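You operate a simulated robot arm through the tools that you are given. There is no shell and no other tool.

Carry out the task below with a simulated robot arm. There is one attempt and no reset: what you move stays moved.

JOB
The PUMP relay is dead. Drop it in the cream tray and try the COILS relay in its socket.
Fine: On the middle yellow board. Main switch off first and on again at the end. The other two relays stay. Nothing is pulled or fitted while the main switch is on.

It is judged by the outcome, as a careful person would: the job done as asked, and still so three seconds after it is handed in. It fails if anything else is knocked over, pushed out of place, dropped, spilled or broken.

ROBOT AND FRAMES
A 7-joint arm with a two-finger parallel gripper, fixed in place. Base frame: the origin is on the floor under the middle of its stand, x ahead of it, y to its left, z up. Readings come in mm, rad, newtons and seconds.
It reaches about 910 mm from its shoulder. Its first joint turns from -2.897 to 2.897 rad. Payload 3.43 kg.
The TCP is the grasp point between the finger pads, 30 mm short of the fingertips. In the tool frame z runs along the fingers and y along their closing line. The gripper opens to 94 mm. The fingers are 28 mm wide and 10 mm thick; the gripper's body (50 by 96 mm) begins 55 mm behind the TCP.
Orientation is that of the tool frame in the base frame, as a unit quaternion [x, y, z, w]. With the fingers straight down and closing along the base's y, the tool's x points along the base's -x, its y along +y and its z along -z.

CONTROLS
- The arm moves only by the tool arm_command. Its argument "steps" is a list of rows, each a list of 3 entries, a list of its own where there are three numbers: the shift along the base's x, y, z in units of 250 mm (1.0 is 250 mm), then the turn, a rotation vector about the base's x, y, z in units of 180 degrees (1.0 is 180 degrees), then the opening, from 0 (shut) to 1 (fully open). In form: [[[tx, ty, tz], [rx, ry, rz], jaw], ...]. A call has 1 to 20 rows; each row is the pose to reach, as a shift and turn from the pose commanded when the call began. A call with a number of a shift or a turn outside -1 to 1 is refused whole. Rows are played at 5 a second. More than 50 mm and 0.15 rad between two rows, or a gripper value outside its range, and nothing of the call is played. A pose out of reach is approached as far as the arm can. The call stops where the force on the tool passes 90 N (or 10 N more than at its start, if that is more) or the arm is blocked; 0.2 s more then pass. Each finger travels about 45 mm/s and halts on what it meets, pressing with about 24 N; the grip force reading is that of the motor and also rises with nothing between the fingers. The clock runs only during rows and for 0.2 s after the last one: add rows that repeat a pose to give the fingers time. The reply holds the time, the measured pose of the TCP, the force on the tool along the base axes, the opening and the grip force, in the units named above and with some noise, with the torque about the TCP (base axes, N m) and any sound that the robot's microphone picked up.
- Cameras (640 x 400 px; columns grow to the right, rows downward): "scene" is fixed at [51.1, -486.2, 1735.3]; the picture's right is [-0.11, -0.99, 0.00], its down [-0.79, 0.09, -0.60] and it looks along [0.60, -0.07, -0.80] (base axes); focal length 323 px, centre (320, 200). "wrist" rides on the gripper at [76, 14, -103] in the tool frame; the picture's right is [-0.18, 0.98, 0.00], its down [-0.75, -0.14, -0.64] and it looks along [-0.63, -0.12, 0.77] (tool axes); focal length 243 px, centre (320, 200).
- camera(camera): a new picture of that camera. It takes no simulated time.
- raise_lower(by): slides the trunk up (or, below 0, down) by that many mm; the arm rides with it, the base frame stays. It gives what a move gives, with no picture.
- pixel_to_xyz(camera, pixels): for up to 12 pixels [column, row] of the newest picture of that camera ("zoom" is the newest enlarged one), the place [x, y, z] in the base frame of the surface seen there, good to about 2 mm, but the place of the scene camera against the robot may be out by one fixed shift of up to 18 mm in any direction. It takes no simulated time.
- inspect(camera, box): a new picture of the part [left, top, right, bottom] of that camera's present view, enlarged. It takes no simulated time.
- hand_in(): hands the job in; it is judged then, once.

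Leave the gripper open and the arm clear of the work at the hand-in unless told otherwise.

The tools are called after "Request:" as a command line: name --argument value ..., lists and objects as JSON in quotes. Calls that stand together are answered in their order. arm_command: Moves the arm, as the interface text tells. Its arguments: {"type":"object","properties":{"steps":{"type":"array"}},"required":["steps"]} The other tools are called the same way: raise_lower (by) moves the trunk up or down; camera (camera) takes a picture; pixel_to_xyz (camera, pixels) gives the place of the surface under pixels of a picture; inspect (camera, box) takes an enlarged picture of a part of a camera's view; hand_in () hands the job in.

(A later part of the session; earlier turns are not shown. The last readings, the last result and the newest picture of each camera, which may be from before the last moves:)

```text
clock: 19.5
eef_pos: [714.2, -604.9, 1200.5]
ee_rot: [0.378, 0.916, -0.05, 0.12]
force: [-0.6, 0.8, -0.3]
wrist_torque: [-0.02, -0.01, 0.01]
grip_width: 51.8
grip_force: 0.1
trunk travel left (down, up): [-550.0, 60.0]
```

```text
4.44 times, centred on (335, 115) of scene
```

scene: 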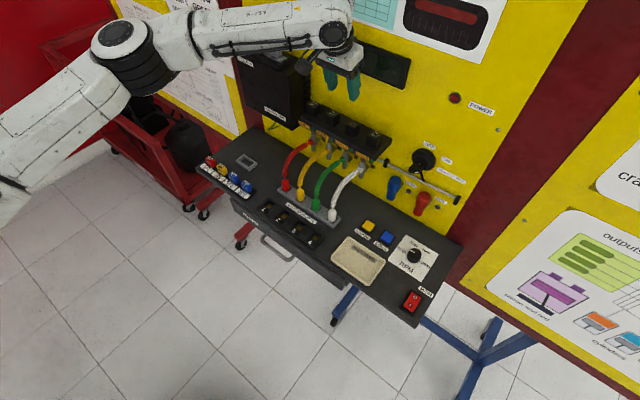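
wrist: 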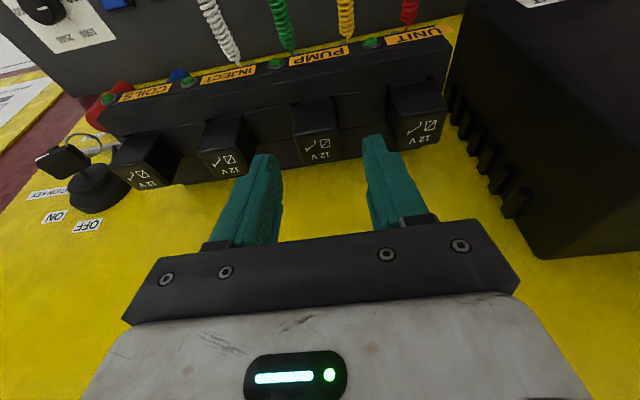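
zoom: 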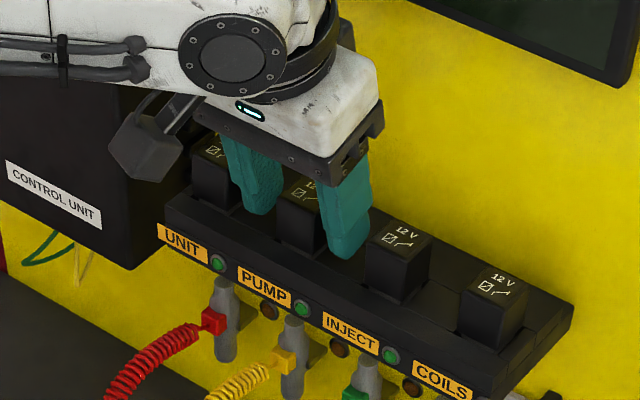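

The PUMP label lies right in front of the relay between the fingers, centred to within about a millimetre. I close the gripper on it, holding position.

Request:
arm_command --steps '[[[0, 0, 0], [0, 0, 0], 0.4], [[0, 0, 0], [0, 0, 0], 0.3], [[0, 0, 0], [0, 0, 0], 0.1], [[0, 0, 0], [0, 0, 0], 0], [[0, 0, 0], [0, 0, 0], 0]]'

Request:
inspect --camera "wrist" --box '[220, 60, 420, 190]'

```text
clock: 20.7
eef_pos: [714.6, -604.1, 1201.0]
ee_rot: [0.378, 0.917, -0.05, 0.12]
force: [0.3, 0.1, 0.2]
wrist_torque: [0.01, -0.01, 0.04]
grip_width: 27.3
grip_force: 23.6
trunk travel left (down, up): [-550.0, 60.0]
```

```text
3.08 times, centred on (320, 125) of wrist
```

zoom: 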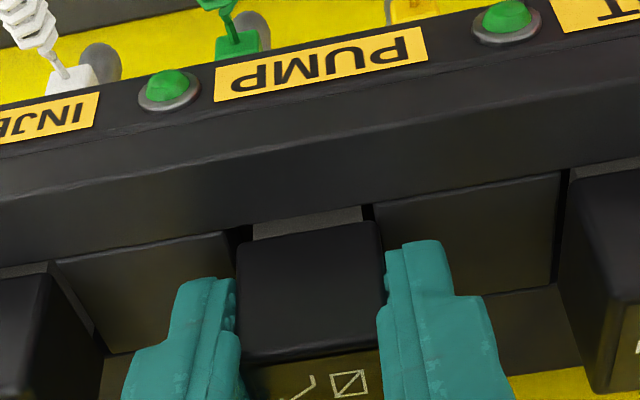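

The grip reads 27.3 mm, on the relay. I pull straight up gently: small steps first, then about 80 mm.

Request:
arm_command --steps '[[[0, 0, 0.01], [0, 0, 0], 0], [[0, 0, 0.02], [0, 0, 0], 0], [[0, 0, 0.035], [0, 0, 0], 0], [[0, 0, 0.055], [0, 0, 0], 0], [[0, 0, 0.08], [0, 0, 0], 0], [[0, 0, 0.14], [0, 0, 0], 0], [[0, 0, 0.22], [0, 0, 0], 0], [[0, 0, 0.32], [0, 0, 0], 0], [[0, 0, 0.32], [0, 0, 0], 0]]'

Request:
camera --camera "wrist"

Request:
inspect --camera "scene" --box '[270, 70, 400, 160]'

```text
clock: 22.7
eef_pos: [712.7, -606.2, 1282.3]
ee_rot: [0.378, 0.917, -0.049, 0.12]
force: [-0.7, 0.2, -0.4]
wrist_torque: [0.02, -0.03, 0.0]
grip_width: 26.9
grip_force: 24.0
trunk travel left (down, up): [-550.0, 60.0]
```

```text
taken
```

wrist: 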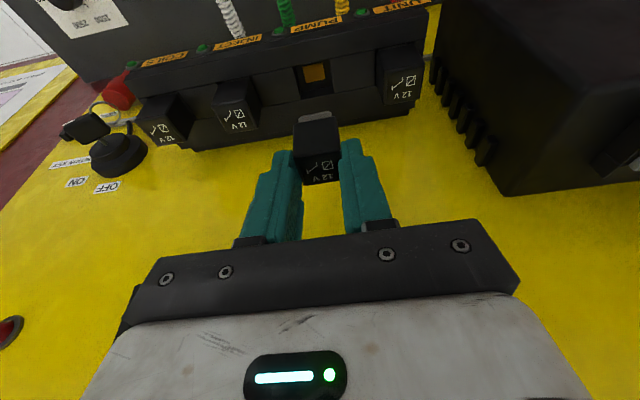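

```text
4.44 times, centred on (335, 115) of scene
```

zoom: 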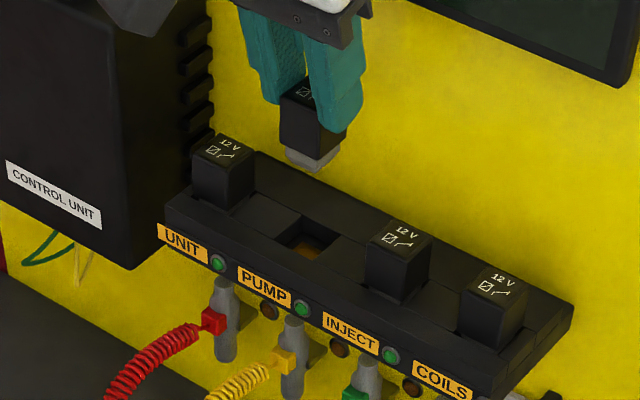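

The PUMP relay is out, still upright in the grip, with a grey plug part below. While I'm here I look closely at the empty socket (wrist 315,75) for later alignment.

Request:
inspect --camera "wrist" --box '[265, 35, 365, 105]'

```text
5.71 times, centred on (315, 70) of wrist
```

zoom: 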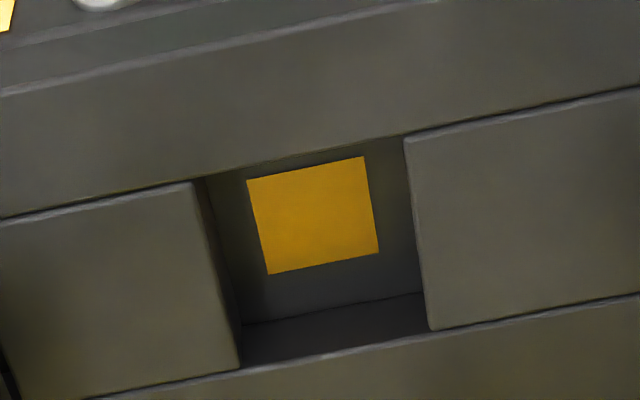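

Reading the socket well's rim corners: (190,186), (236,364), (410,143), (434,326), plus the copper at the bottom.

Request:
pixel_to_xyz --camera "zoom" --pixels '[[186, 190], [231, 362], [413, 146], [438, 323], [313, 215], [260, 185], [370, 245], [300, 150], [335, 360], [300, 145], [345, 365], [100, 270]]'

Request:
pixel_to_xyz --camera "wrist" --pixels '[[318, 119], [302, 121], [335, 116], [318, 165], [300, 150], [335, 148]]'

```text
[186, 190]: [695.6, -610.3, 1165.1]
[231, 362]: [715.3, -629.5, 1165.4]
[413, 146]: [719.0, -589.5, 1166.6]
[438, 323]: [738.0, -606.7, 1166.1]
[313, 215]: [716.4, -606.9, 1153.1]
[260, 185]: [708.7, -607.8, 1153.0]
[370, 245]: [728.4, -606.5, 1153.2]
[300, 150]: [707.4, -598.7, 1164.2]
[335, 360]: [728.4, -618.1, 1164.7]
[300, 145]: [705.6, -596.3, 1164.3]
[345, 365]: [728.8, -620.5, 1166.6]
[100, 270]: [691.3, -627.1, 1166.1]
```

```text
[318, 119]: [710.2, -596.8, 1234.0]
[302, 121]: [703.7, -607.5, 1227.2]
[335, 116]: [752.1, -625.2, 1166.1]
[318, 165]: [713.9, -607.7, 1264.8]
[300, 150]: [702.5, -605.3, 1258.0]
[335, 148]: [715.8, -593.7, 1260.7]
```

The socket well is about 12 mm deep with its centre at about (716.5,−608.3). Next I carry the dead relay, still high, back over the tray. I first check the red cart's height at scene (185,140), so the elbow stays clear.

Request:
pixel_to_xyz --camera "scene" --pixels '[[190, 150], [140, 100], [185, 140], [200, 160], [120, 85], [210, 160], [247, 163], [225, 180]]'

Request:
arm_command --steps '[[[-0.16, -0.024, 0], [0, 0, 0], 0], [[-0.32, -0.048, 0], [0, 0, 0], 0], [[-0.48, -0.072, 0], [0, 0, 0], 0], [[-0.64, -0.096, 0], [0, 0, 0], 0], [[-0.8, -0.12, 0], [0, 0, 0], 0], [[-0.96, -0.144, 0], [0, 0, 0], 0], [[-1.0, -0.16, 0], [0, 0, 0], 0], [[-1.0, -0.16, 0], [0, 0, 0], 0]]'

Request:
camera --camera "scene"

Request:
camera --camera "wrist"

```text
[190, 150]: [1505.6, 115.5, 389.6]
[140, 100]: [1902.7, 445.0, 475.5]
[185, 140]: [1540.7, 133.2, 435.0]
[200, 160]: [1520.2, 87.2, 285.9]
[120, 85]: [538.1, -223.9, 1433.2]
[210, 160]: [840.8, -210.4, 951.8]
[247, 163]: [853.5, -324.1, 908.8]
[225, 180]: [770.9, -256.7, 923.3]
```

```text
clock: 24.5
eef_pos: [461.4, -645.9, 1281.4]
ee_rot: [0.379, 0.916, -0.049, 0.12]
force: [0.0, 0.2, 0.1]
wrist_torque: [-0.01, 0.03, 0.03]
grip_width: 27.0
grip_force: 24.4
trunk travel left (down, up): [-550.0, 60.0]
```

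```text
taken
```

scene: 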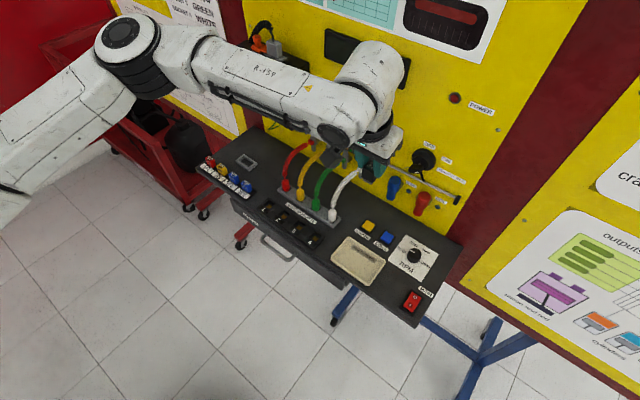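

```text
taken
```

wrist: 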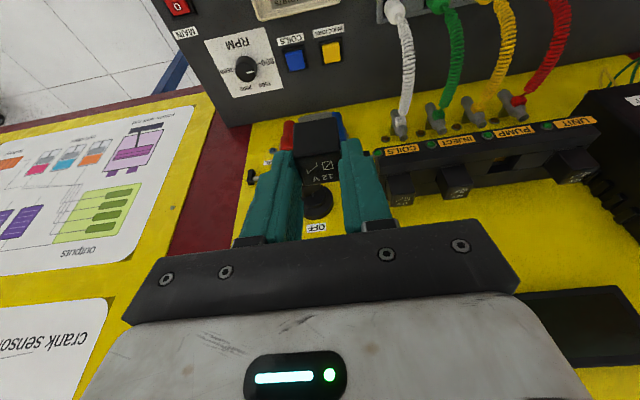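

The arm and the wires stay apart so far. I check the place of the white wire and plug (scene 333,213 and 350,180) against the tray before lowering.

Request:
pixel_to_xyz --camera "scene" --pixels '[[333, 213], [350, 180], [362, 170], [340, 190], [368, 226], [386, 238], [413, 255], [335, 250], [357, 238], [385, 262], [360, 284]]'

Request:
arm_command --steps '[[[-0.06, 0, 0], [0, 0, 0], 0], [[-0.112, 0, 0], [0, 0, 0], 0], [[-0.112, 0, 0], [0, 0, 0], 0]]'

Request:
raise_lower --by -220

Request:
camera --camera "scene"

Request:
camera --camera "wrist"

```text
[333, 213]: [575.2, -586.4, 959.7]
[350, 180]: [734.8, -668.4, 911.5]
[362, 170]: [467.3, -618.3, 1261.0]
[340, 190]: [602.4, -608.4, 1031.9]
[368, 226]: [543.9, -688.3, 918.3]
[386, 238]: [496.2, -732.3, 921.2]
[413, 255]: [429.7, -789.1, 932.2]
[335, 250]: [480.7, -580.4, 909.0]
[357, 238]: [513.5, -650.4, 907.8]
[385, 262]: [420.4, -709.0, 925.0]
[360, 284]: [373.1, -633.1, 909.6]
```

```text
clock: 25.3
eef_pos: [433.7, -645.1, 1281.6]
ee_rot: [0.378, 0.917, -0.05, 0.119]
force: [0.3, 0.0, -0.8]
wrist_torque: [-0.01, 0.01, 0.0]
grip_width: 26.7
grip_force: 23.9
trunk travel left (down, up): [-550.0, 60.0]
```

```text
clock: 27.6
eef_pos: [434.8, -644.7, 1061.5]
ee_rot: [0.379, 0.916, -0.05, 0.12]
force: [-0.1, 0.0, 0.3]
wrist_torque: [0.01, 0.05, 0.01]
grip_width: 26.7
grip_force: 23.7
trunk travel left (down, up): [-330.0, 280.0]
```

```text
taken
```

scene: 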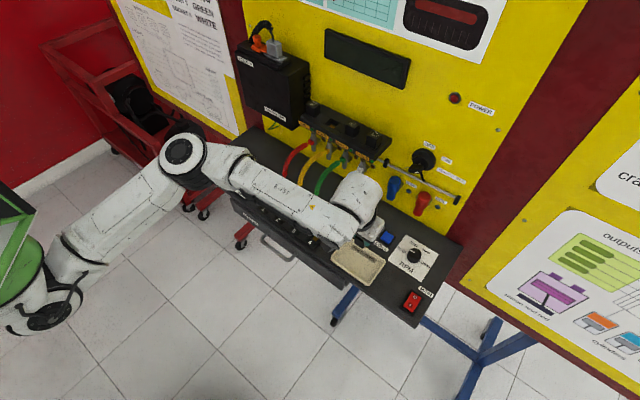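

```text
taken
```

wrist: 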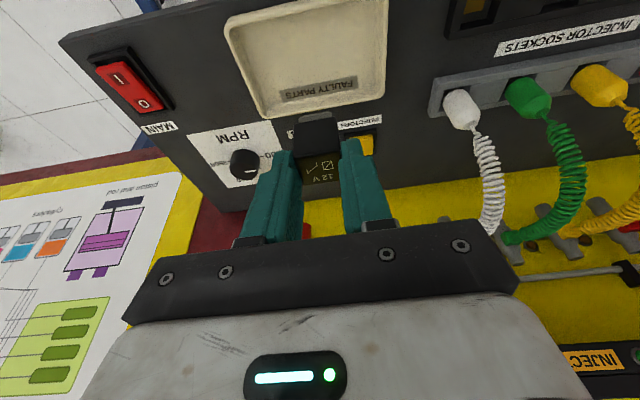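

I check the forearm's height over the wires (scene 280,190; 330,205) and read the tray's floor and rim from the wrist view (tray at 240–385, 0–110).

Request:
pixel_to_xyz --camera "scene" --pixels '[[280, 190], [330, 210], [230, 165], [183, 150], [355, 195], [270, 200], [310, 225]]'

Request:
pixel_to_xyz --camera "wrist" --pixels '[[310, 60], [250, 20], [370, 10], [375, 85], [285, 110], [245, 45], [320, 90], [300, 30], [360, 60], [460, 110], [485, 175], [490, 230]]'

```text
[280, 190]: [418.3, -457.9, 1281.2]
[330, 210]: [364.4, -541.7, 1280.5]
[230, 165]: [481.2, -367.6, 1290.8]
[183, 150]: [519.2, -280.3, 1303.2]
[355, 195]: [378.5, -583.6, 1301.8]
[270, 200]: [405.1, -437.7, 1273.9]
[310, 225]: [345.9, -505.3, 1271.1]
```

```text
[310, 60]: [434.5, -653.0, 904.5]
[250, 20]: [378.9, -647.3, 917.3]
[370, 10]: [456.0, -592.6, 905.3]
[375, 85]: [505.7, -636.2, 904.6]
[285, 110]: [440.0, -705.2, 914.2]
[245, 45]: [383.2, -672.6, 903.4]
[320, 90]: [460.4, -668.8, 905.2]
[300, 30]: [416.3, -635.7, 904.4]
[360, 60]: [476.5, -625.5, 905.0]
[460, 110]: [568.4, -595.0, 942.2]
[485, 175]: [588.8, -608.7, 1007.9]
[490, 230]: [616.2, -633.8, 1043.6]
```

The tray floor is at z≈904.5, centred near (437,−650), and the forearm is well clear of the wires. I lower so the relay's plug hangs about 3 mm above the tray floor.

Request:
arm_command --steps '[[[0, 0, -0.14], [0, 0, 0], 0], [[0, -0.006, -0.28], [0, 0, 0], 0], [[0, -0.006, -0.37], [0, 0, 0], 0], [[0, -0.006, -0.41], [0, 0, 0], 0], [[0, -0.006, -0.422], [0, 0, 0], 0], [[0, -0.006, -0.422], [0, 0, 0], 0]]'

Request:
camera --camera "wrist"

Request:
inspect --camera "scene" --box '[310, 200, 430, 300]'

```text
clock: 29.0
eef_pos: [433.7, -646.5, 957.9]
ee_rot: [0.377, 0.917, -0.051, 0.121]
force: [3.9, -1.6, 22.5]
wrist_torque: [-0.26, -0.28, 0.02]
grip_width: 27.1
grip_force: 24.2
trunk travel left (down, up): [-330.0, 280.0]
```

```text
taken
```

wrist: 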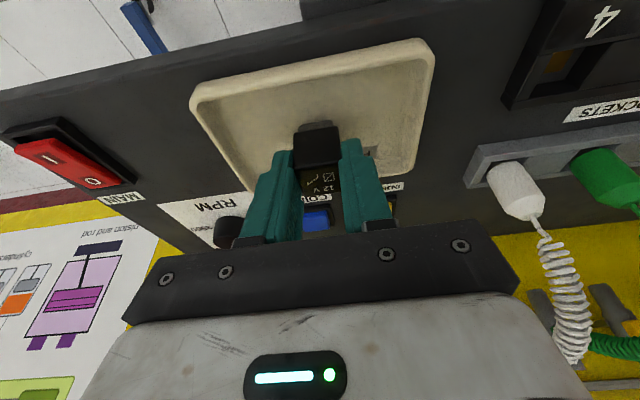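

```text
4.00 times, centred on (370, 250) of scene
```

zoom: 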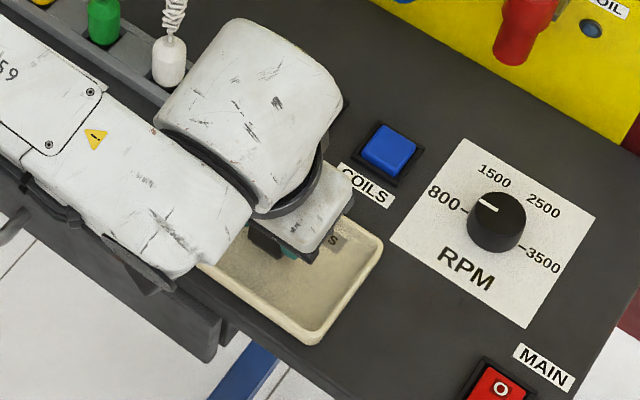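

The relay's plug already touches the tray floor (22 N upward). I ease up 2 mm, then open the fingers.

Request:
arm_command --steps '[[[0, 0, 0.007], [0, 0, 0], 0], [[0, 0, 0.008], [0, 0, 0], 0.3], [[0, 0, 0.008], [0, 0, 0], 0.4], [[0, 0, 0.008], [0, 0, 0], 0.5], [[0, 0, 0.008], [0, 0, 0], 0.5], [[0, 0, 0.008], [0, 0, 0], 0.5]]'

Request:
camera --camera "wrist"

```text
clock: 30.4
eef_pos: [433.9, -645.9, 959.2]
ee_rot: [0.379, 0.916, -0.05, 0.12]
force: [-0.2, 0.1, 0.1]
wrist_torque: [0.04, -0.03, -0.02]
grip_width: 46.9
grip_force: 0.0
trunk travel left (down, up): [-330.0, 280.0]
```

```text
taken
```

wrist: 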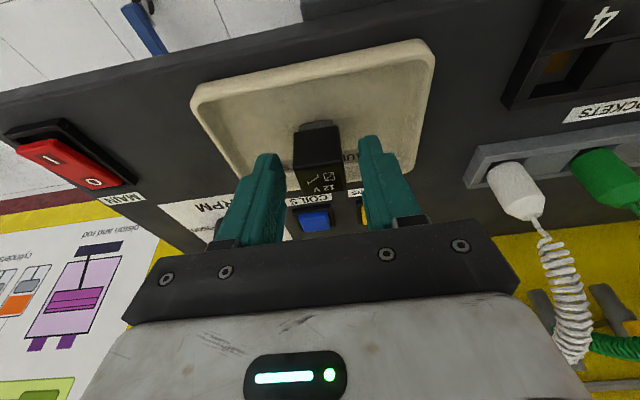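

The relay stands upright in the tray, released. I lift straight up 110 mm.

Request:
arm_command --steps '[[[0, 0, 0.06], [0, 0, 0], 0.5], [[0, 0, 0.16], [0, 0, 0], 0.5], [[0, 0, 0.3], [0, 0, 0], 0.55], [[0, 0, 0.44], [0, 0, 0], 0.55], [[0, 0, 0.44], [0, 0, 0], 0.55]]'

Request:
camera --camera "wrist"

Request:
raise_lower --by 220

Request:
camera --camera "scene"

```text
clock: 31.6
eef_pos: [435.1, -645.4, 1067.8]
ee_rot: [0.378, 0.917, -0.049, 0.12]
force: [-0.2, 0.3, 1.8]
wrist_torque: [0.02, 0.02, 0.01]
grip_width: 51.6
grip_force: 0.1
trunk travel left (down, up): [-330.0, 280.0]
```

```text
taken
```

wrist: 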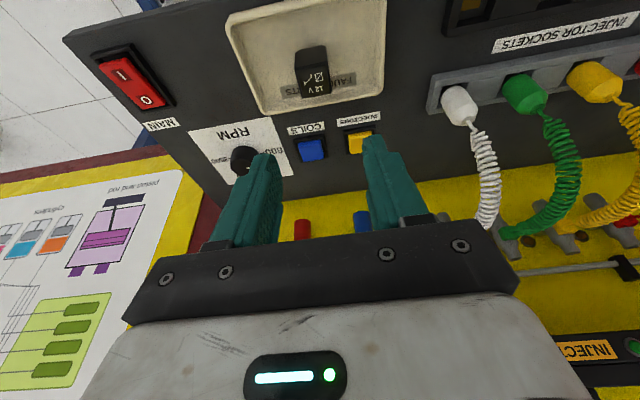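

```text
clock: 34.0
eef_pos: [433.5, -646.5, 1287.5]
ee_rot: [0.379, 0.916, -0.05, 0.12]
force: [-0.5, 0.2, 0.1]
wrist_torque: [-0.01, -0.01, 0.03]
grip_width: 51.7
grip_force: 0.1
trunk travel left (down, up): [-550.0, 60.0]
```

```text
taken
```

scene: 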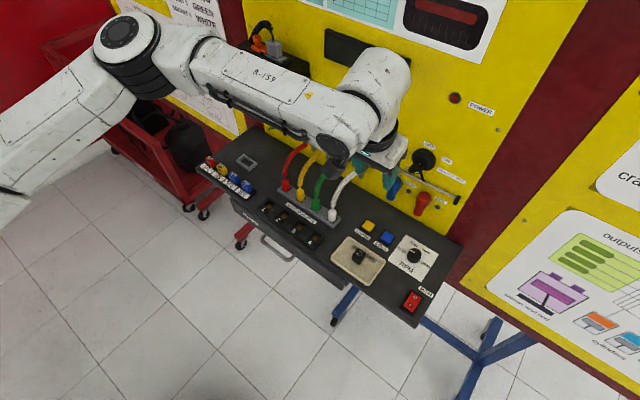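

The relay stays in the tray. Next I go over the COILS relay (around 623,−695) at the same height and check it in the wrist camera.

Request:
arm_command --steps '[[[0.15, -0.039, 0], [0, 0, 0], 0.55], [[0.3, -0.078, 0], [0, 0, 0], 0.55], [[0.45, -0.117, 0], [0, 0, 0], 0.55], [[0.6, -0.156, 0], [0, 0, 0], 0.55], [[0.754, -0.1956, 0], [0, 0, 0], 0.55], [[0.754, -0.1956, 0], [0, 0, 0], 0.55], [[0.754, -0.1956, 0], [0, 0, 0], 0.55]]'

Request:
camera --camera "wrist"

Request:
inspect --camera "wrist" --box '[265, 45, 385, 125]'

```text
clock: 35.6
eef_pos: [622.9, -693.2, 1284.8]
ee_rot: [0.379, 0.916, -0.05, 0.12]
force: [0.5, -0.1, 0.9]
wrist_torque: [0.0, 0.03, 0.0]
grip_width: 51.7
grip_force: 0.2
trunk travel left (down, up): [-550.0, 60.0]
```

```text
taken
```

wrist: 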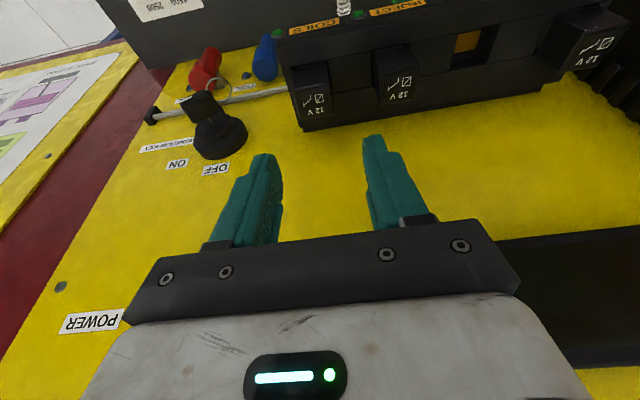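

```text
5.00 times, centred on (325, 85) of wrist
```

zoom: 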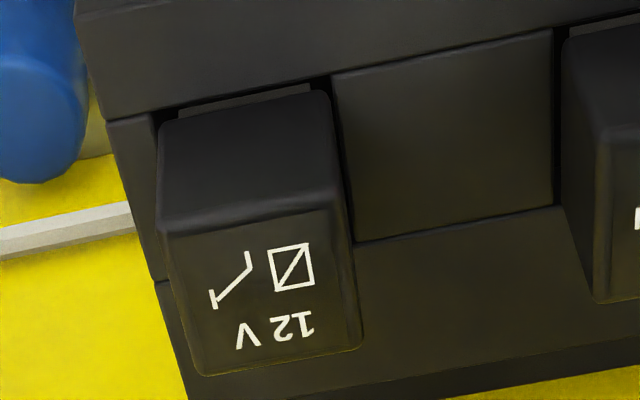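

COILS is nicely below. I re-measure its corners from this close view, along with the PUMP socket (wrist 467,42) and INJECT, to refine the transfer distance.

Request:
pixel_to_xyz --camera "zoom" --pixels '[[173, 240], [332, 215], [353, 342], [203, 368], [200, 250], [310, 232], [330, 330], [220, 348], [262, 291], [186, 237], [265, 225], [343, 280]]'

Request:
inspect --camera "wrist" --box '[410, 5, 530, 85]'

```text
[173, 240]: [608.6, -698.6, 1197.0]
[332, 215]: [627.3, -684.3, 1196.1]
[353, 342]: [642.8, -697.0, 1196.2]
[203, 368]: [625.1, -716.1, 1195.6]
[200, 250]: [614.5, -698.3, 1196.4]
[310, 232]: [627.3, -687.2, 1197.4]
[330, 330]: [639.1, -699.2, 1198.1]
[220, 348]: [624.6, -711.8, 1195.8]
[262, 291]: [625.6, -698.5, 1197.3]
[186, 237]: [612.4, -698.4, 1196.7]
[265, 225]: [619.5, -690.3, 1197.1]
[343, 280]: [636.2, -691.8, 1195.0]
```

```text
5.00 times, centred on (470, 45) of wrist
```

zoom: 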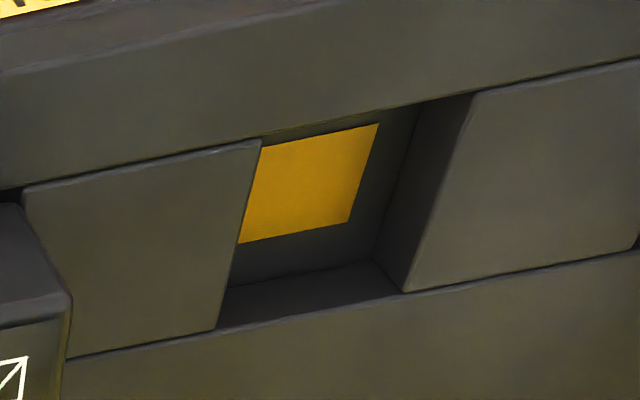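

Now the PUMP socket's rim from here: spacer corners (258,142), (212,328), (482,98), (412,289).

Request:
pixel_to_xyz --camera "zoom" --pixels '[[255, 146], [209, 325], [485, 101], [415, 286], [310, 185], [370, 118], [310, 310], [365, 108], [305, 318], [40, 190], [75, 350], [250, 205]]'

```text
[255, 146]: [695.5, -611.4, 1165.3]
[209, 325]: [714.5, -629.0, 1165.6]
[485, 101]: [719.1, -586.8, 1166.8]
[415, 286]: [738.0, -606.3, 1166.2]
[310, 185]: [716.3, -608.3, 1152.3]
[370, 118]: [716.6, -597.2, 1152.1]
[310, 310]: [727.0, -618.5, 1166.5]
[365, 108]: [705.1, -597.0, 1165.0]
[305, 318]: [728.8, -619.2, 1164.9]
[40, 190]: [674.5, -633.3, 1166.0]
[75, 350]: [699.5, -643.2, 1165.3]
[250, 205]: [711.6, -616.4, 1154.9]
```

The socket centre is (716.6,−608.4) and COILS is (626.3,−698.9), so the transfer is about (90.1, 90.4) mm. I lower around COILS in stages with the fingers open.

Request:
arm_command --steps '[[[0, 0, -0.1], [0, 0, 0], 0.55], [[0, 0, -0.2], [0, 0, 0], 0.55], [[0, 0, -0.2], [0, 0, 0], 0.55]]'

Request:
inspect --camera "wrist" --box '[220, 60, 420, 190]'

Request:
inspect --camera "scene" --box '[300, 80, 430, 170]'

```text
clock: 36.4
eef_pos: [620.9, -695.3, 1234.6]
ee_rot: [0.379, 0.916, -0.05, 0.119]
force: [0.1, 0.2, -0.2]
wrist_torque: [0.0, 0.0, 0.0]
grip_width: 51.6
grip_force: 0.1
trunk travel left (down, up): [-550.0, 60.0]
```

```text
3.08 times, centred on (320, 125) of wrist
```

zoom: 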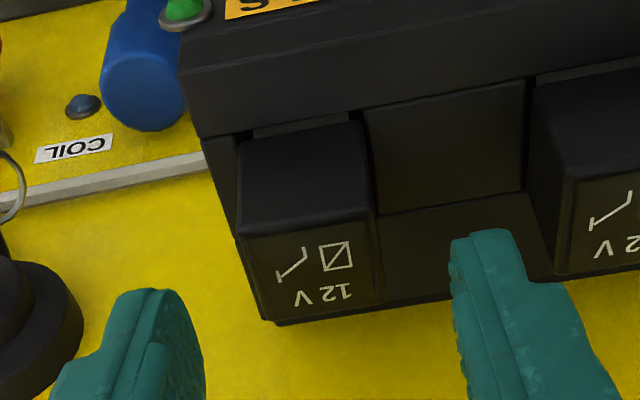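

```text
4.44 times, centred on (365, 125) of scene
```

zoom: 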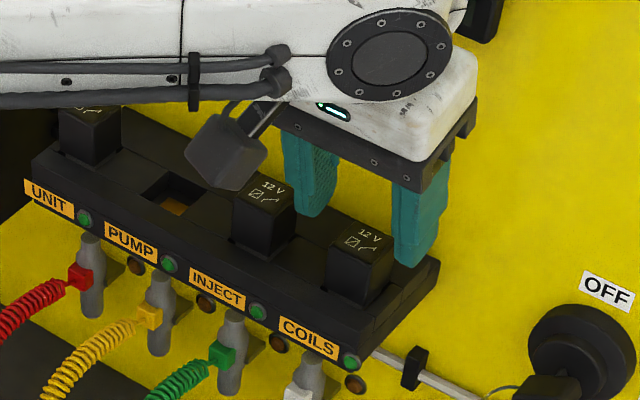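

The view matches the earlier one over PUMP almost exactly. I lower the last 34 mm.

Request:
arm_command --steps '[[[0, 0, -0.04], [0, 0, 0], 0.55], [[0, 0, -0.09], [0, 0, 0], 0.55], [[0, 0, -0.138], [0, 0, 0], 0.55], [[0, 0, -0.138], [0, 0, 0], 0.55]]'

Request:
inspect --camera "wrist" --box '[220, 60, 420, 190]'

```text
clock: 37.4
eef_pos: [622.1, -694.9, 1201.5]
ee_rot: [0.379, 0.916, -0.05, 0.12]
force: [0.9, -0.1, -0.1]
wrist_torque: [-0.02, -0.01, -0.03]
grip_width: 51.6
grip_force: 0.1
trunk travel left (down, up): [-550.0, 60.0]
```

```text
3.08 times, centred on (320, 125) of wrist
```

zoom: 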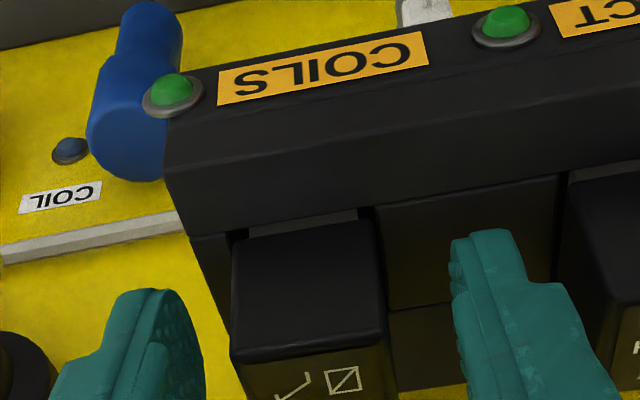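

The picture matches the PUMP grasp (label and relay at the same pixels). I close on the COILS relay.

Request:
arm_command --steps '[[[0, 0, 0], [0, 0, 0], 0.4], [[0, 0, 0], [0, 0, 0], 0.3], [[0, 0, 0], [0, 0, 0], 0.1], [[0, 0, 0], [0, 0, 0], 0], [[0, 0, 0], [0, 0, 0], 0]]'

Request:
inspect --camera "wrist" --box '[220, 60, 420, 190]'

```text
clock: 38.6
eef_pos: [623.0, -694.3, 1202.0]
ee_rot: [0.379, 0.916, -0.049, 0.119]
force: [-0.9, -0.3, -1.0]
wrist_torque: [0.0, -0.01, -0.02]
grip_width: 27.2
grip_force: 23.8
trunk travel left (down, up): [-550.0, 60.0]
```

```text
3.08 times, centred on (320, 125) of wrist
```

zoom: 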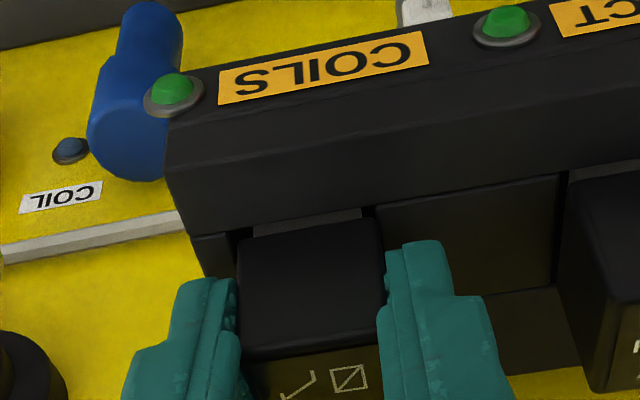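

Gripped at 27.2 mm. I pull COILS straight up slowly by 80 mm.

Request:
arm_command --steps '[[[0, 0, 0.01], [0, 0, 0], 0], [[0, 0, 0.02], [0, 0, 0], 0], [[0, 0, 0.035], [0, 0, 0], 0], [[0, 0, 0.055], [0, 0, 0], 0], [[0, 0, 0.08], [0, 0, 0], 0], [[0, 0, 0.14], [0, 0, 0], 0], [[0, 0, 0.22], [0, 0, 0], 0], [[0, 0, 0.32], [0, 0, 0], 0], [[0, 0, 0.32], [0, 0, 0], 0]]'

Request:
camera --camera "wrist"

Request:
inspect --camera "scene" --box '[300, 70, 430, 160]'

```text
clock: 40.6
eef_pos: [622.7, -694.3, 1283.9]
ee_rot: [0.379, 0.916, -0.05, 0.12]
force: [0.0, 0.7, 0.7]
wrist_torque: [-0.02, 0.01, 0.02]
grip_width: 27.1
grip_force: 23.5
trunk travel left (down, up): [-550.0, 60.0]
```

```text
taken
```

wrist: 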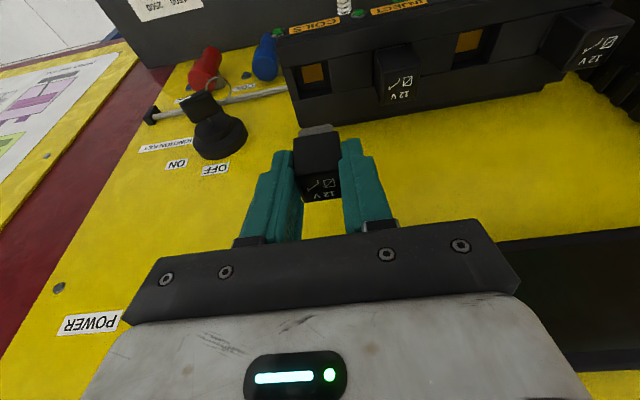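

```text
4.44 times, centred on (365, 115) of scene
```

zoom: 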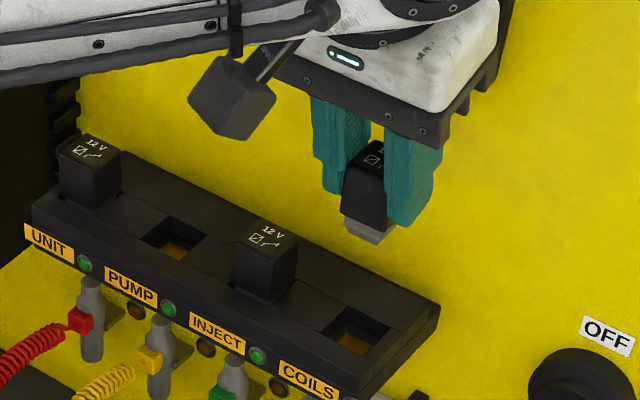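

The relay is out. It sits a little differently in the grip than PUMP did, so I look closely at it (wrist 318,160).

Request:
inspect --camera "wrist" --box '[240, 100, 400, 220]'

Request:
inspect --camera "scene" --box '[350, 90, 410, 130]'

```text
3.33 times, centred on (320, 160) of wrist
```

zoom: 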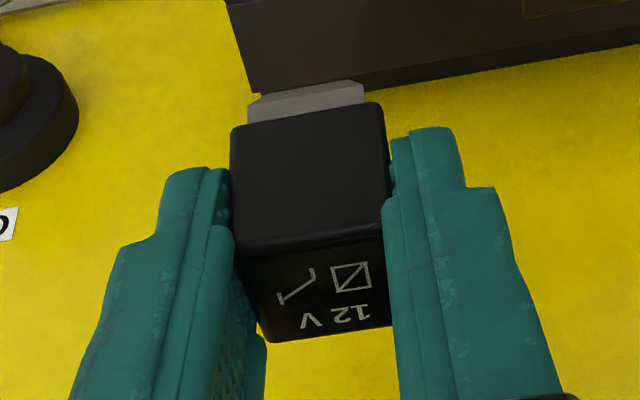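

```text
10.00 times, centred on (380, 110) of scene
```

zoom: 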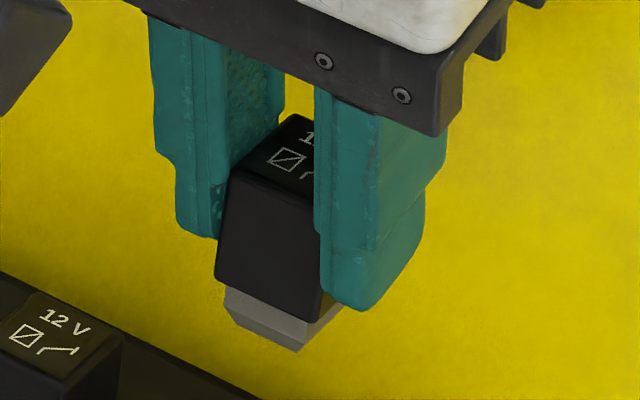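

The relay kept its place relative to the fingers from the moment of gripping. I verify that it is upright by measuring its near face and top.

Request:
inspect --camera "wrist" --box '[240, 100, 400, 220]'

Request:
pixel_to_xyz --camera "zoom" --pixels '[[250, 135], [370, 118], [250, 235], [375, 222], [310, 130], [310, 228], [310, 105], [260, 270], [375, 250], [275, 325], [375, 310], [320, 290]]'

```text
3.33 times, centred on (320, 160) of wrist
```

zoom: 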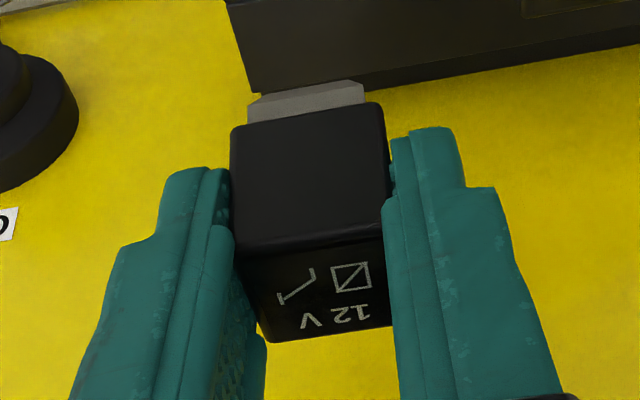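

```text
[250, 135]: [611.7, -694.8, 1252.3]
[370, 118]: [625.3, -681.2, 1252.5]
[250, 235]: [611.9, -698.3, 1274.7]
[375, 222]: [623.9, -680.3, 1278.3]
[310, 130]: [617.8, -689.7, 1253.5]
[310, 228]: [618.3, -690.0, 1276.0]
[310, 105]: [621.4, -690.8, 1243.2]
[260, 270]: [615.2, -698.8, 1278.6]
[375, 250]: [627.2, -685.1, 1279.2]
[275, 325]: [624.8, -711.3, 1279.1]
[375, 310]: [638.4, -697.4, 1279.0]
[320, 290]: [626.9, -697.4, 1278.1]
```

The relay is upright and level in the grip (top at z 1279, near face vertical). I move it sideways over the PUMP socket by (89.5, 90.0) mm, at this height, well above INJECT.

Request:
arm_command --steps '[[[0.09, 0.09, 0], [0, 0, 0], 0], [[0.18, 0.18, 0], [0, 0, 0], 0], [[0.27, 0.271, 0], [0, 0, 0], 0], [[0.358, 0.36, 0], [0, 0, 0], 0], [[0.358, 0.36, 0], [0, 0, 0], 0], [[0.358, 0.36, 0], [0, 0, 0], 0]]'

Request:
camera --camera "wrist"

Request:
inspect --camera "wrist" --box '[250, 40, 390, 200]'

```text
clock: 42.0
eef_pos: [711.5, -603.5, 1283.7]
ee_rot: [0.379, 0.917, -0.05, 0.119]
force: [0.3, 0.6, -0.9]
wrist_torque: [0.03, 0.02, -0.01]
grip_width: 27.1
grip_force: 24.2
trunk travel left (down, up): [-550.0, 60.0]
```

```text
taken
```

wrist: 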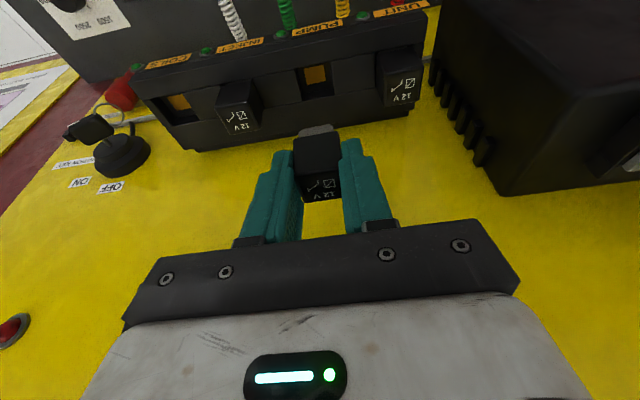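

```text
2.50 times, centred on (320, 120) of wrist
```

zoom: 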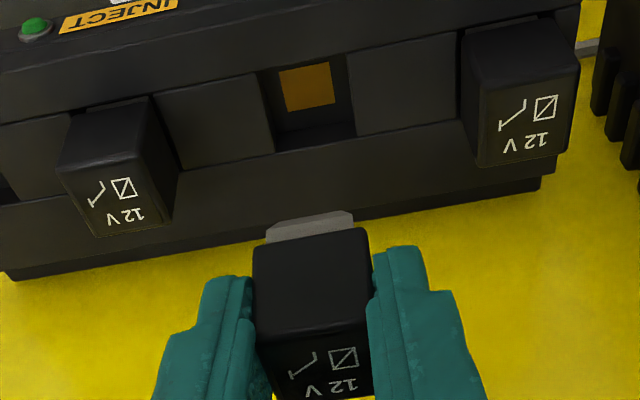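

I measure both the held relay and the socket from this same view, so that pose noise cancels. First the socket.

Request:
inspect --camera "wrist" --box '[265, 40, 365, 110]'

```text
5.71 times, centred on (315, 75) of wrist
```

zoom: 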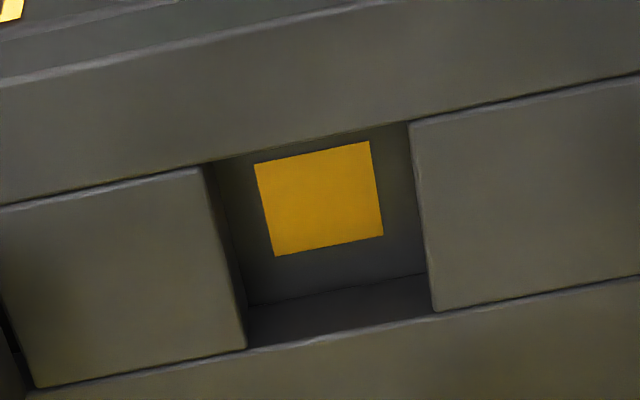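

Reading several rim points: left spacer edge (196,175 to 240,343), right spacer edge (417,128 to 440,306), rail edge and back edge.

Request:
pixel_to_xyz --camera "zoom" --pixels '[[192, 178], [235, 342], [418, 130], [442, 303], [210, 250], [430, 215], [300, 136], [340, 340], [262, 168], [362, 148], [376, 230], [280, 250]]'

Request:
inspect --camera "wrist" --box '[270, 120, 370, 210]'

```text
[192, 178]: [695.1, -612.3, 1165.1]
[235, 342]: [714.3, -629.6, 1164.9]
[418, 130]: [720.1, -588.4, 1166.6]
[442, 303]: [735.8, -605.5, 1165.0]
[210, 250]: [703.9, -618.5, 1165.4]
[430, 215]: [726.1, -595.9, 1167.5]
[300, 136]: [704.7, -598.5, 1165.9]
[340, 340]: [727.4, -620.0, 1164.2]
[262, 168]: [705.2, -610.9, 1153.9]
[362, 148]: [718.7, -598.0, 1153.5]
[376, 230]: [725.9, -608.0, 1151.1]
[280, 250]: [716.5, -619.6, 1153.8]
```

```text
4.44 times, centred on (320, 165) of wrist
```

zoom: 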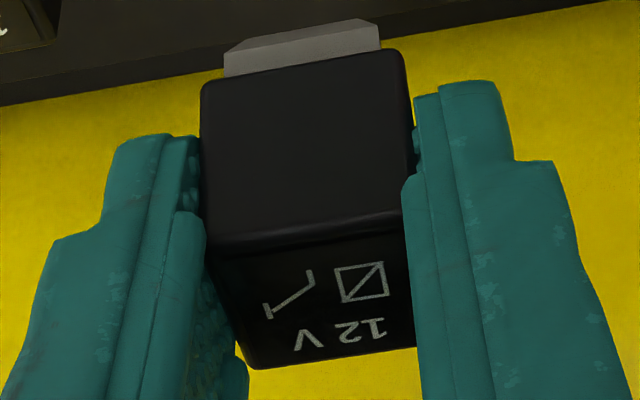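

The socket centre comes out at L≈76.1, n≈937.2 (along/into panel). Now the held relay's faces.

Request:
pixel_to_xyz --camera "zoom" --pixels '[[225, 100], [390, 75], [225, 210], [390, 190], [305, 90], [305, 200], [225, 255], [395, 232], [405, 330], [260, 355], [318, 295], [300, 50]]'

Request:
pixel_to_xyz --camera "zoom" --pixels '[[207, 130], [403, 100], [207, 190], [404, 160], [260, 150], [350, 150], [240, 70], [370, 48], [245, 50], [370, 25], [250, 300], [405, 280]]'

```text
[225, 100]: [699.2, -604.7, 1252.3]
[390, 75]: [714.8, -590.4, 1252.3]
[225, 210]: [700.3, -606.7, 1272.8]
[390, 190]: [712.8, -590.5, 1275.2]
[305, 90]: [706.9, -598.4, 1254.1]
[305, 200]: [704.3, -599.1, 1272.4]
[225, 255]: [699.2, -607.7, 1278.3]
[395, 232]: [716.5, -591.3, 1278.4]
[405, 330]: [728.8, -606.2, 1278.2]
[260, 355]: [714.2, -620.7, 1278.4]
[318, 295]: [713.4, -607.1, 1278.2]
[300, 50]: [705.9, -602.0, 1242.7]
```

```text
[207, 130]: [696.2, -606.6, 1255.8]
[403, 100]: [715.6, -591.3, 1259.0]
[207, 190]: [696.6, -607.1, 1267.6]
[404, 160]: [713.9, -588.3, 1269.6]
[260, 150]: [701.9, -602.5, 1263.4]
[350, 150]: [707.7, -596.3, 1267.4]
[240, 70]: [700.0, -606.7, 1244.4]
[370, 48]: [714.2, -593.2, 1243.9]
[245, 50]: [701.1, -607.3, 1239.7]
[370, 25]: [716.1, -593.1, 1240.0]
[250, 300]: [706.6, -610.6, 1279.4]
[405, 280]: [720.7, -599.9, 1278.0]
```

Comparing within the same view: the relay sits about 2.3 mm short of the socket centre toward me and about 0.5 mm to the right. I correct by that amount and lower 50 mm, still above the ledge, then measure again.

Request:
arm_command --steps '[[[0.0079, -0.0051, 0], [0, 0, 0], 0], [[0.0079, -0.0051, -0.1], [0, 0, 0], 0], [[0.0079, -0.0051, -0.2], [0, 0, 0], 0], [[0.0079, -0.0051, -0.2], [0, 0, 0], 0], [[0.0079, -0.0051, -0.2], [0, 0, 0], 0]]'

Request:
camera --camera "wrist"

Request:
inspect --camera "wrist" --box '[260, 70, 380, 190]'

Request:
inspect --camera "scene" --box '[300, 80, 380, 140]'

```text
clock: 43.2
eef_pos: [715.3, -606.2, 1233.0]
ee_rot: [0.38, 0.916, -0.05, 0.12]
force: [1.3, 0.0, -0.9]
wrist_torque: [0.03, 0.0, 0.03]
grip_width: 27.3
grip_force: 24.6
trunk travel left (down, up): [-550.0, 60.0]
```

```text
taken
```

wrist: 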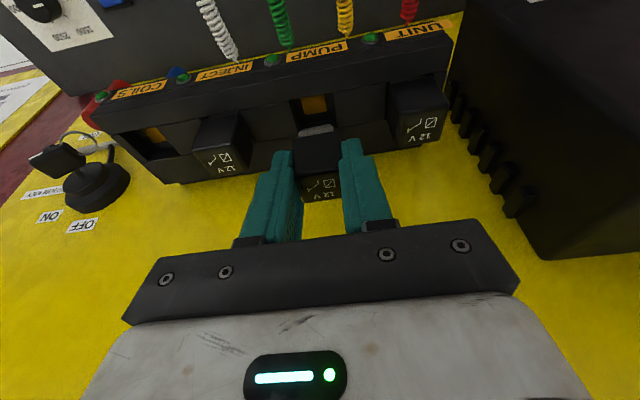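

```text
3.33 times, centred on (320, 130) of wrist
```

zoom: 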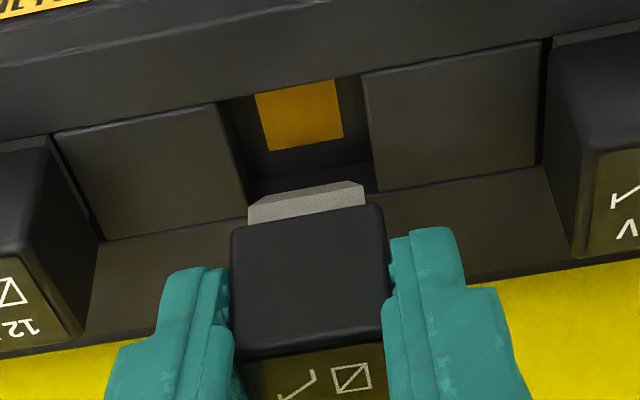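

```text
6.67 times, centred on (340, 110) of scene
```

zoom: 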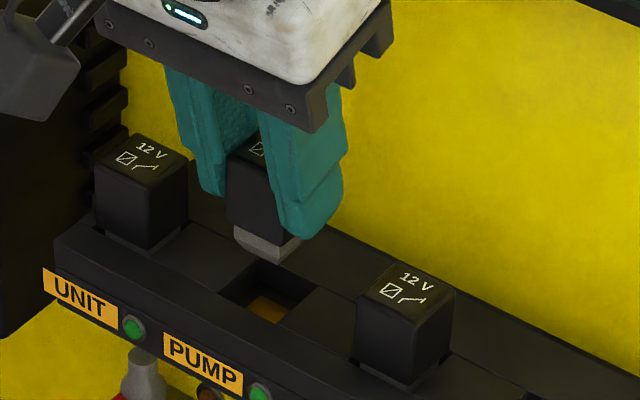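

The relay is now about 25 mm above the socket. I re-measure relay and socket in one enlarged wrist view.

Request:
inspect --camera "wrist" --box '[265, 80, 375, 150]'

```text
5.71 times, centred on (320, 115) of wrist
```

zoom: 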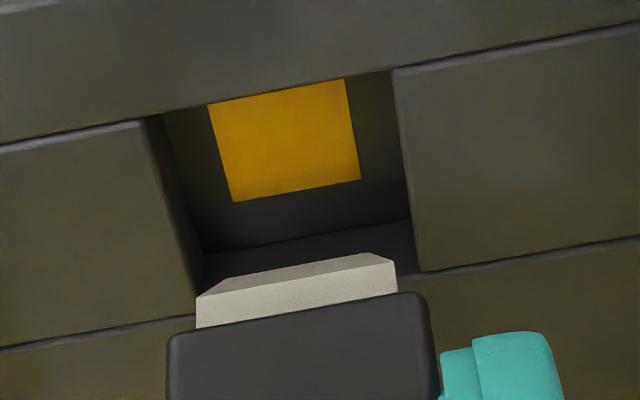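

Reading the rim edges, the plug's front face and the relay's front face.

Request:
pixel_to_xyz --camera "zoom" --pixels '[[138, 130], [182, 300], [400, 76], [424, 262], [160, 215], [412, 170], [270, 84], [120, 128], [205, 310], [390, 282], [300, 298], [300, 340]]'

Request:
pixel_to_xyz --camera "zoom" --pixels '[[175, 370], [425, 330], [215, 110], [340, 88], [355, 175], [238, 196], [285, 140], [220, 345], [390, 320], [220, 285], [375, 260], [300, 385]]'

```text
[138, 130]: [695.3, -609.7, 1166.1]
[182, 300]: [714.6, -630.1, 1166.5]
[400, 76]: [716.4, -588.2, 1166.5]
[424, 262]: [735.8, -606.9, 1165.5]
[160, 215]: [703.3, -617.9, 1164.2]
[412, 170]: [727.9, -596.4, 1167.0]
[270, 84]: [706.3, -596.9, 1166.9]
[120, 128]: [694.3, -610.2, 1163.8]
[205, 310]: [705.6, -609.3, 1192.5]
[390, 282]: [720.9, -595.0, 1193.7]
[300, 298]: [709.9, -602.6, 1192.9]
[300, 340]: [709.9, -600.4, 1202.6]
```

```text
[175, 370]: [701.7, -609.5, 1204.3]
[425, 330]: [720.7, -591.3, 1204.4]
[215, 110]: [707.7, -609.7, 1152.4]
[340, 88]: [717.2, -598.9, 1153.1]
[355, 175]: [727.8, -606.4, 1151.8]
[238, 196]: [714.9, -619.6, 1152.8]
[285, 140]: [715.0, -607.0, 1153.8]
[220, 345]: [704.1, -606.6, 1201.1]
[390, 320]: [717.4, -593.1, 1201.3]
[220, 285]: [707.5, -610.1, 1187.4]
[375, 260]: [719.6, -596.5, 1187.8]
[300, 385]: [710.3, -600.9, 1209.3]
```

Relay front face now reads n≈927 (it moved more than commanded), L≈78.2 against the socket's 76.3. I hold still for a moment and read again to see whether the arm had settled.

Request:
arm_command --steps '[[[0, 0, 0], [0, 0, 0], 0], [[0, 0, 0], [0, 0, 0], 0], [[0, 0, 0], [0, 0, 0], 0]]'

Request:
inspect --camera "wrist" --box '[265, 80, 375, 150]'

Request:
pixel_to_xyz --camera "zoom" --pixels '[[138, 130], [182, 300], [400, 76], [424, 262], [160, 215], [412, 170], [175, 370], [425, 330], [205, 310], [390, 282], [285, 140], [300, 385]]'

```text
clock: 44.0
eef_pos: [715.7, -606.0, 1233.9]
ee_rot: [0.379, 0.916, -0.049, 0.12]
force: [-0.2, -0.6, -0.8]
wrist_torque: [0.05, 0.0, 0.02]
grip_width: 27.0
grip_force: 23.9
trunk travel left (down, up): [-550.0, 60.0]
```

```text
5.71 times, centred on (320, 115) of wrist
```

zoom: 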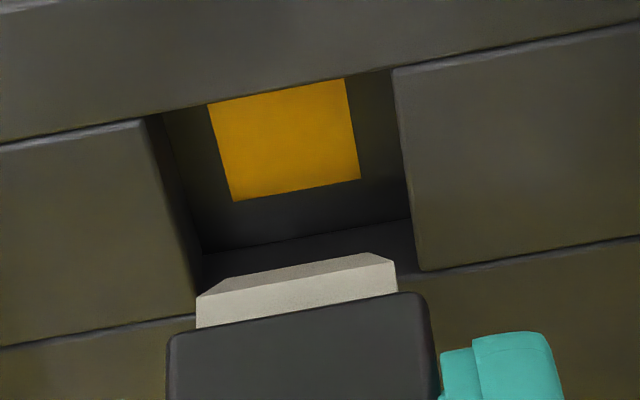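

```text
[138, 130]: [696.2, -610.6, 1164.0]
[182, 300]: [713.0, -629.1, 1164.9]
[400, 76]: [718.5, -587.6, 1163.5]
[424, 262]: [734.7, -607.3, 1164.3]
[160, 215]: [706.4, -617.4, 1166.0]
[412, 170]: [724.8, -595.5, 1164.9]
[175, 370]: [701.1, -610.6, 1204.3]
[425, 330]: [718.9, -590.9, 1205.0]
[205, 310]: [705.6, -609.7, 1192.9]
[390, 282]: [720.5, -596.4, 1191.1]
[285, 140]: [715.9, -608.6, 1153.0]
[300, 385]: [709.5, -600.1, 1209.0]
```

Settled: the relay is about 2 mm too far in and 1.5 mm too far left. I correct by (−2.5, +0.35) mm and measure again.

Request:
arm_command --steps '[[[-0.0099, 0.0014, 0], [0, 0, 0], 0], [[-0.0099, 0.0014, 0], [0, 0, 0], 0], [[-0.0099, 0.0014, 0], [0, 0, 0], 0]]'

Request:
inspect --camera "wrist" --box '[265, 80, 375, 150]'

```text
clock: 44.8
eef_pos: [712.4, -606.0, 1233.1]
ee_rot: [0.378, 0.917, -0.05, 0.119]
force: [0.1, 0.3, -0.3]
wrist_torque: [0.0, 0.0, 0.02]
grip_width: 27.3
grip_force: 23.9
trunk travel left (down, up): [-550.0, 60.0]
```

```text
5.71 times, centred on (320, 115) of wrist
```

zoom: 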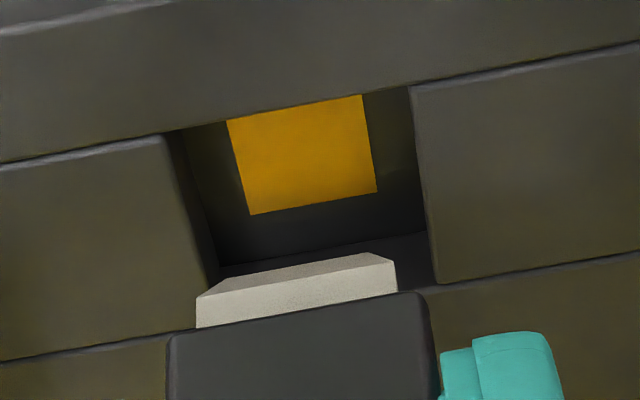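

Measuring again: left rim, right rim, copper, relay and plug faces.

Request:
pixel_to_xyz --camera "zoom" --pixels '[[158, 150], [196, 310], [422, 95], [442, 270], [176, 230], [432, 190], [300, 96], [175, 370], [425, 330], [205, 310], [390, 282], [300, 345]]'

Request:
pixel_to_xyz --camera "zoom" --pixels '[[233, 125], [358, 102], [370, 188], [252, 208], [302, 155], [176, 372], [424, 328], [206, 308], [389, 280], [300, 383], [250, 350], [370, 330]]'

```text
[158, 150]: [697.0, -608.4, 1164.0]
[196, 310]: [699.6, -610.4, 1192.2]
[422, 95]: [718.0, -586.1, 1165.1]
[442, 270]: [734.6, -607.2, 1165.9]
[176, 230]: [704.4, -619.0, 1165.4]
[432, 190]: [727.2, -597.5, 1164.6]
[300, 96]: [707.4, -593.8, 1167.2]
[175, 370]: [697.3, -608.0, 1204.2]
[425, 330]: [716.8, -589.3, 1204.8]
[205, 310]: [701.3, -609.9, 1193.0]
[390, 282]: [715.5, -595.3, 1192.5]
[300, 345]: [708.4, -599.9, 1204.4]
```

```text
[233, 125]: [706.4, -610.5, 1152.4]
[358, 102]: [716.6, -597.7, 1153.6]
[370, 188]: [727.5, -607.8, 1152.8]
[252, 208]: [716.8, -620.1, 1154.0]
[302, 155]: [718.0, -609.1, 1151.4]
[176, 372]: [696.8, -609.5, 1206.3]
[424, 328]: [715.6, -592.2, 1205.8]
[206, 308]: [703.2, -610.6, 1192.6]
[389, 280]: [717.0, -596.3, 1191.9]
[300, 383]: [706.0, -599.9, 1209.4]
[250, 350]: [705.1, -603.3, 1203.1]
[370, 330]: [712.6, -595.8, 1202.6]
```

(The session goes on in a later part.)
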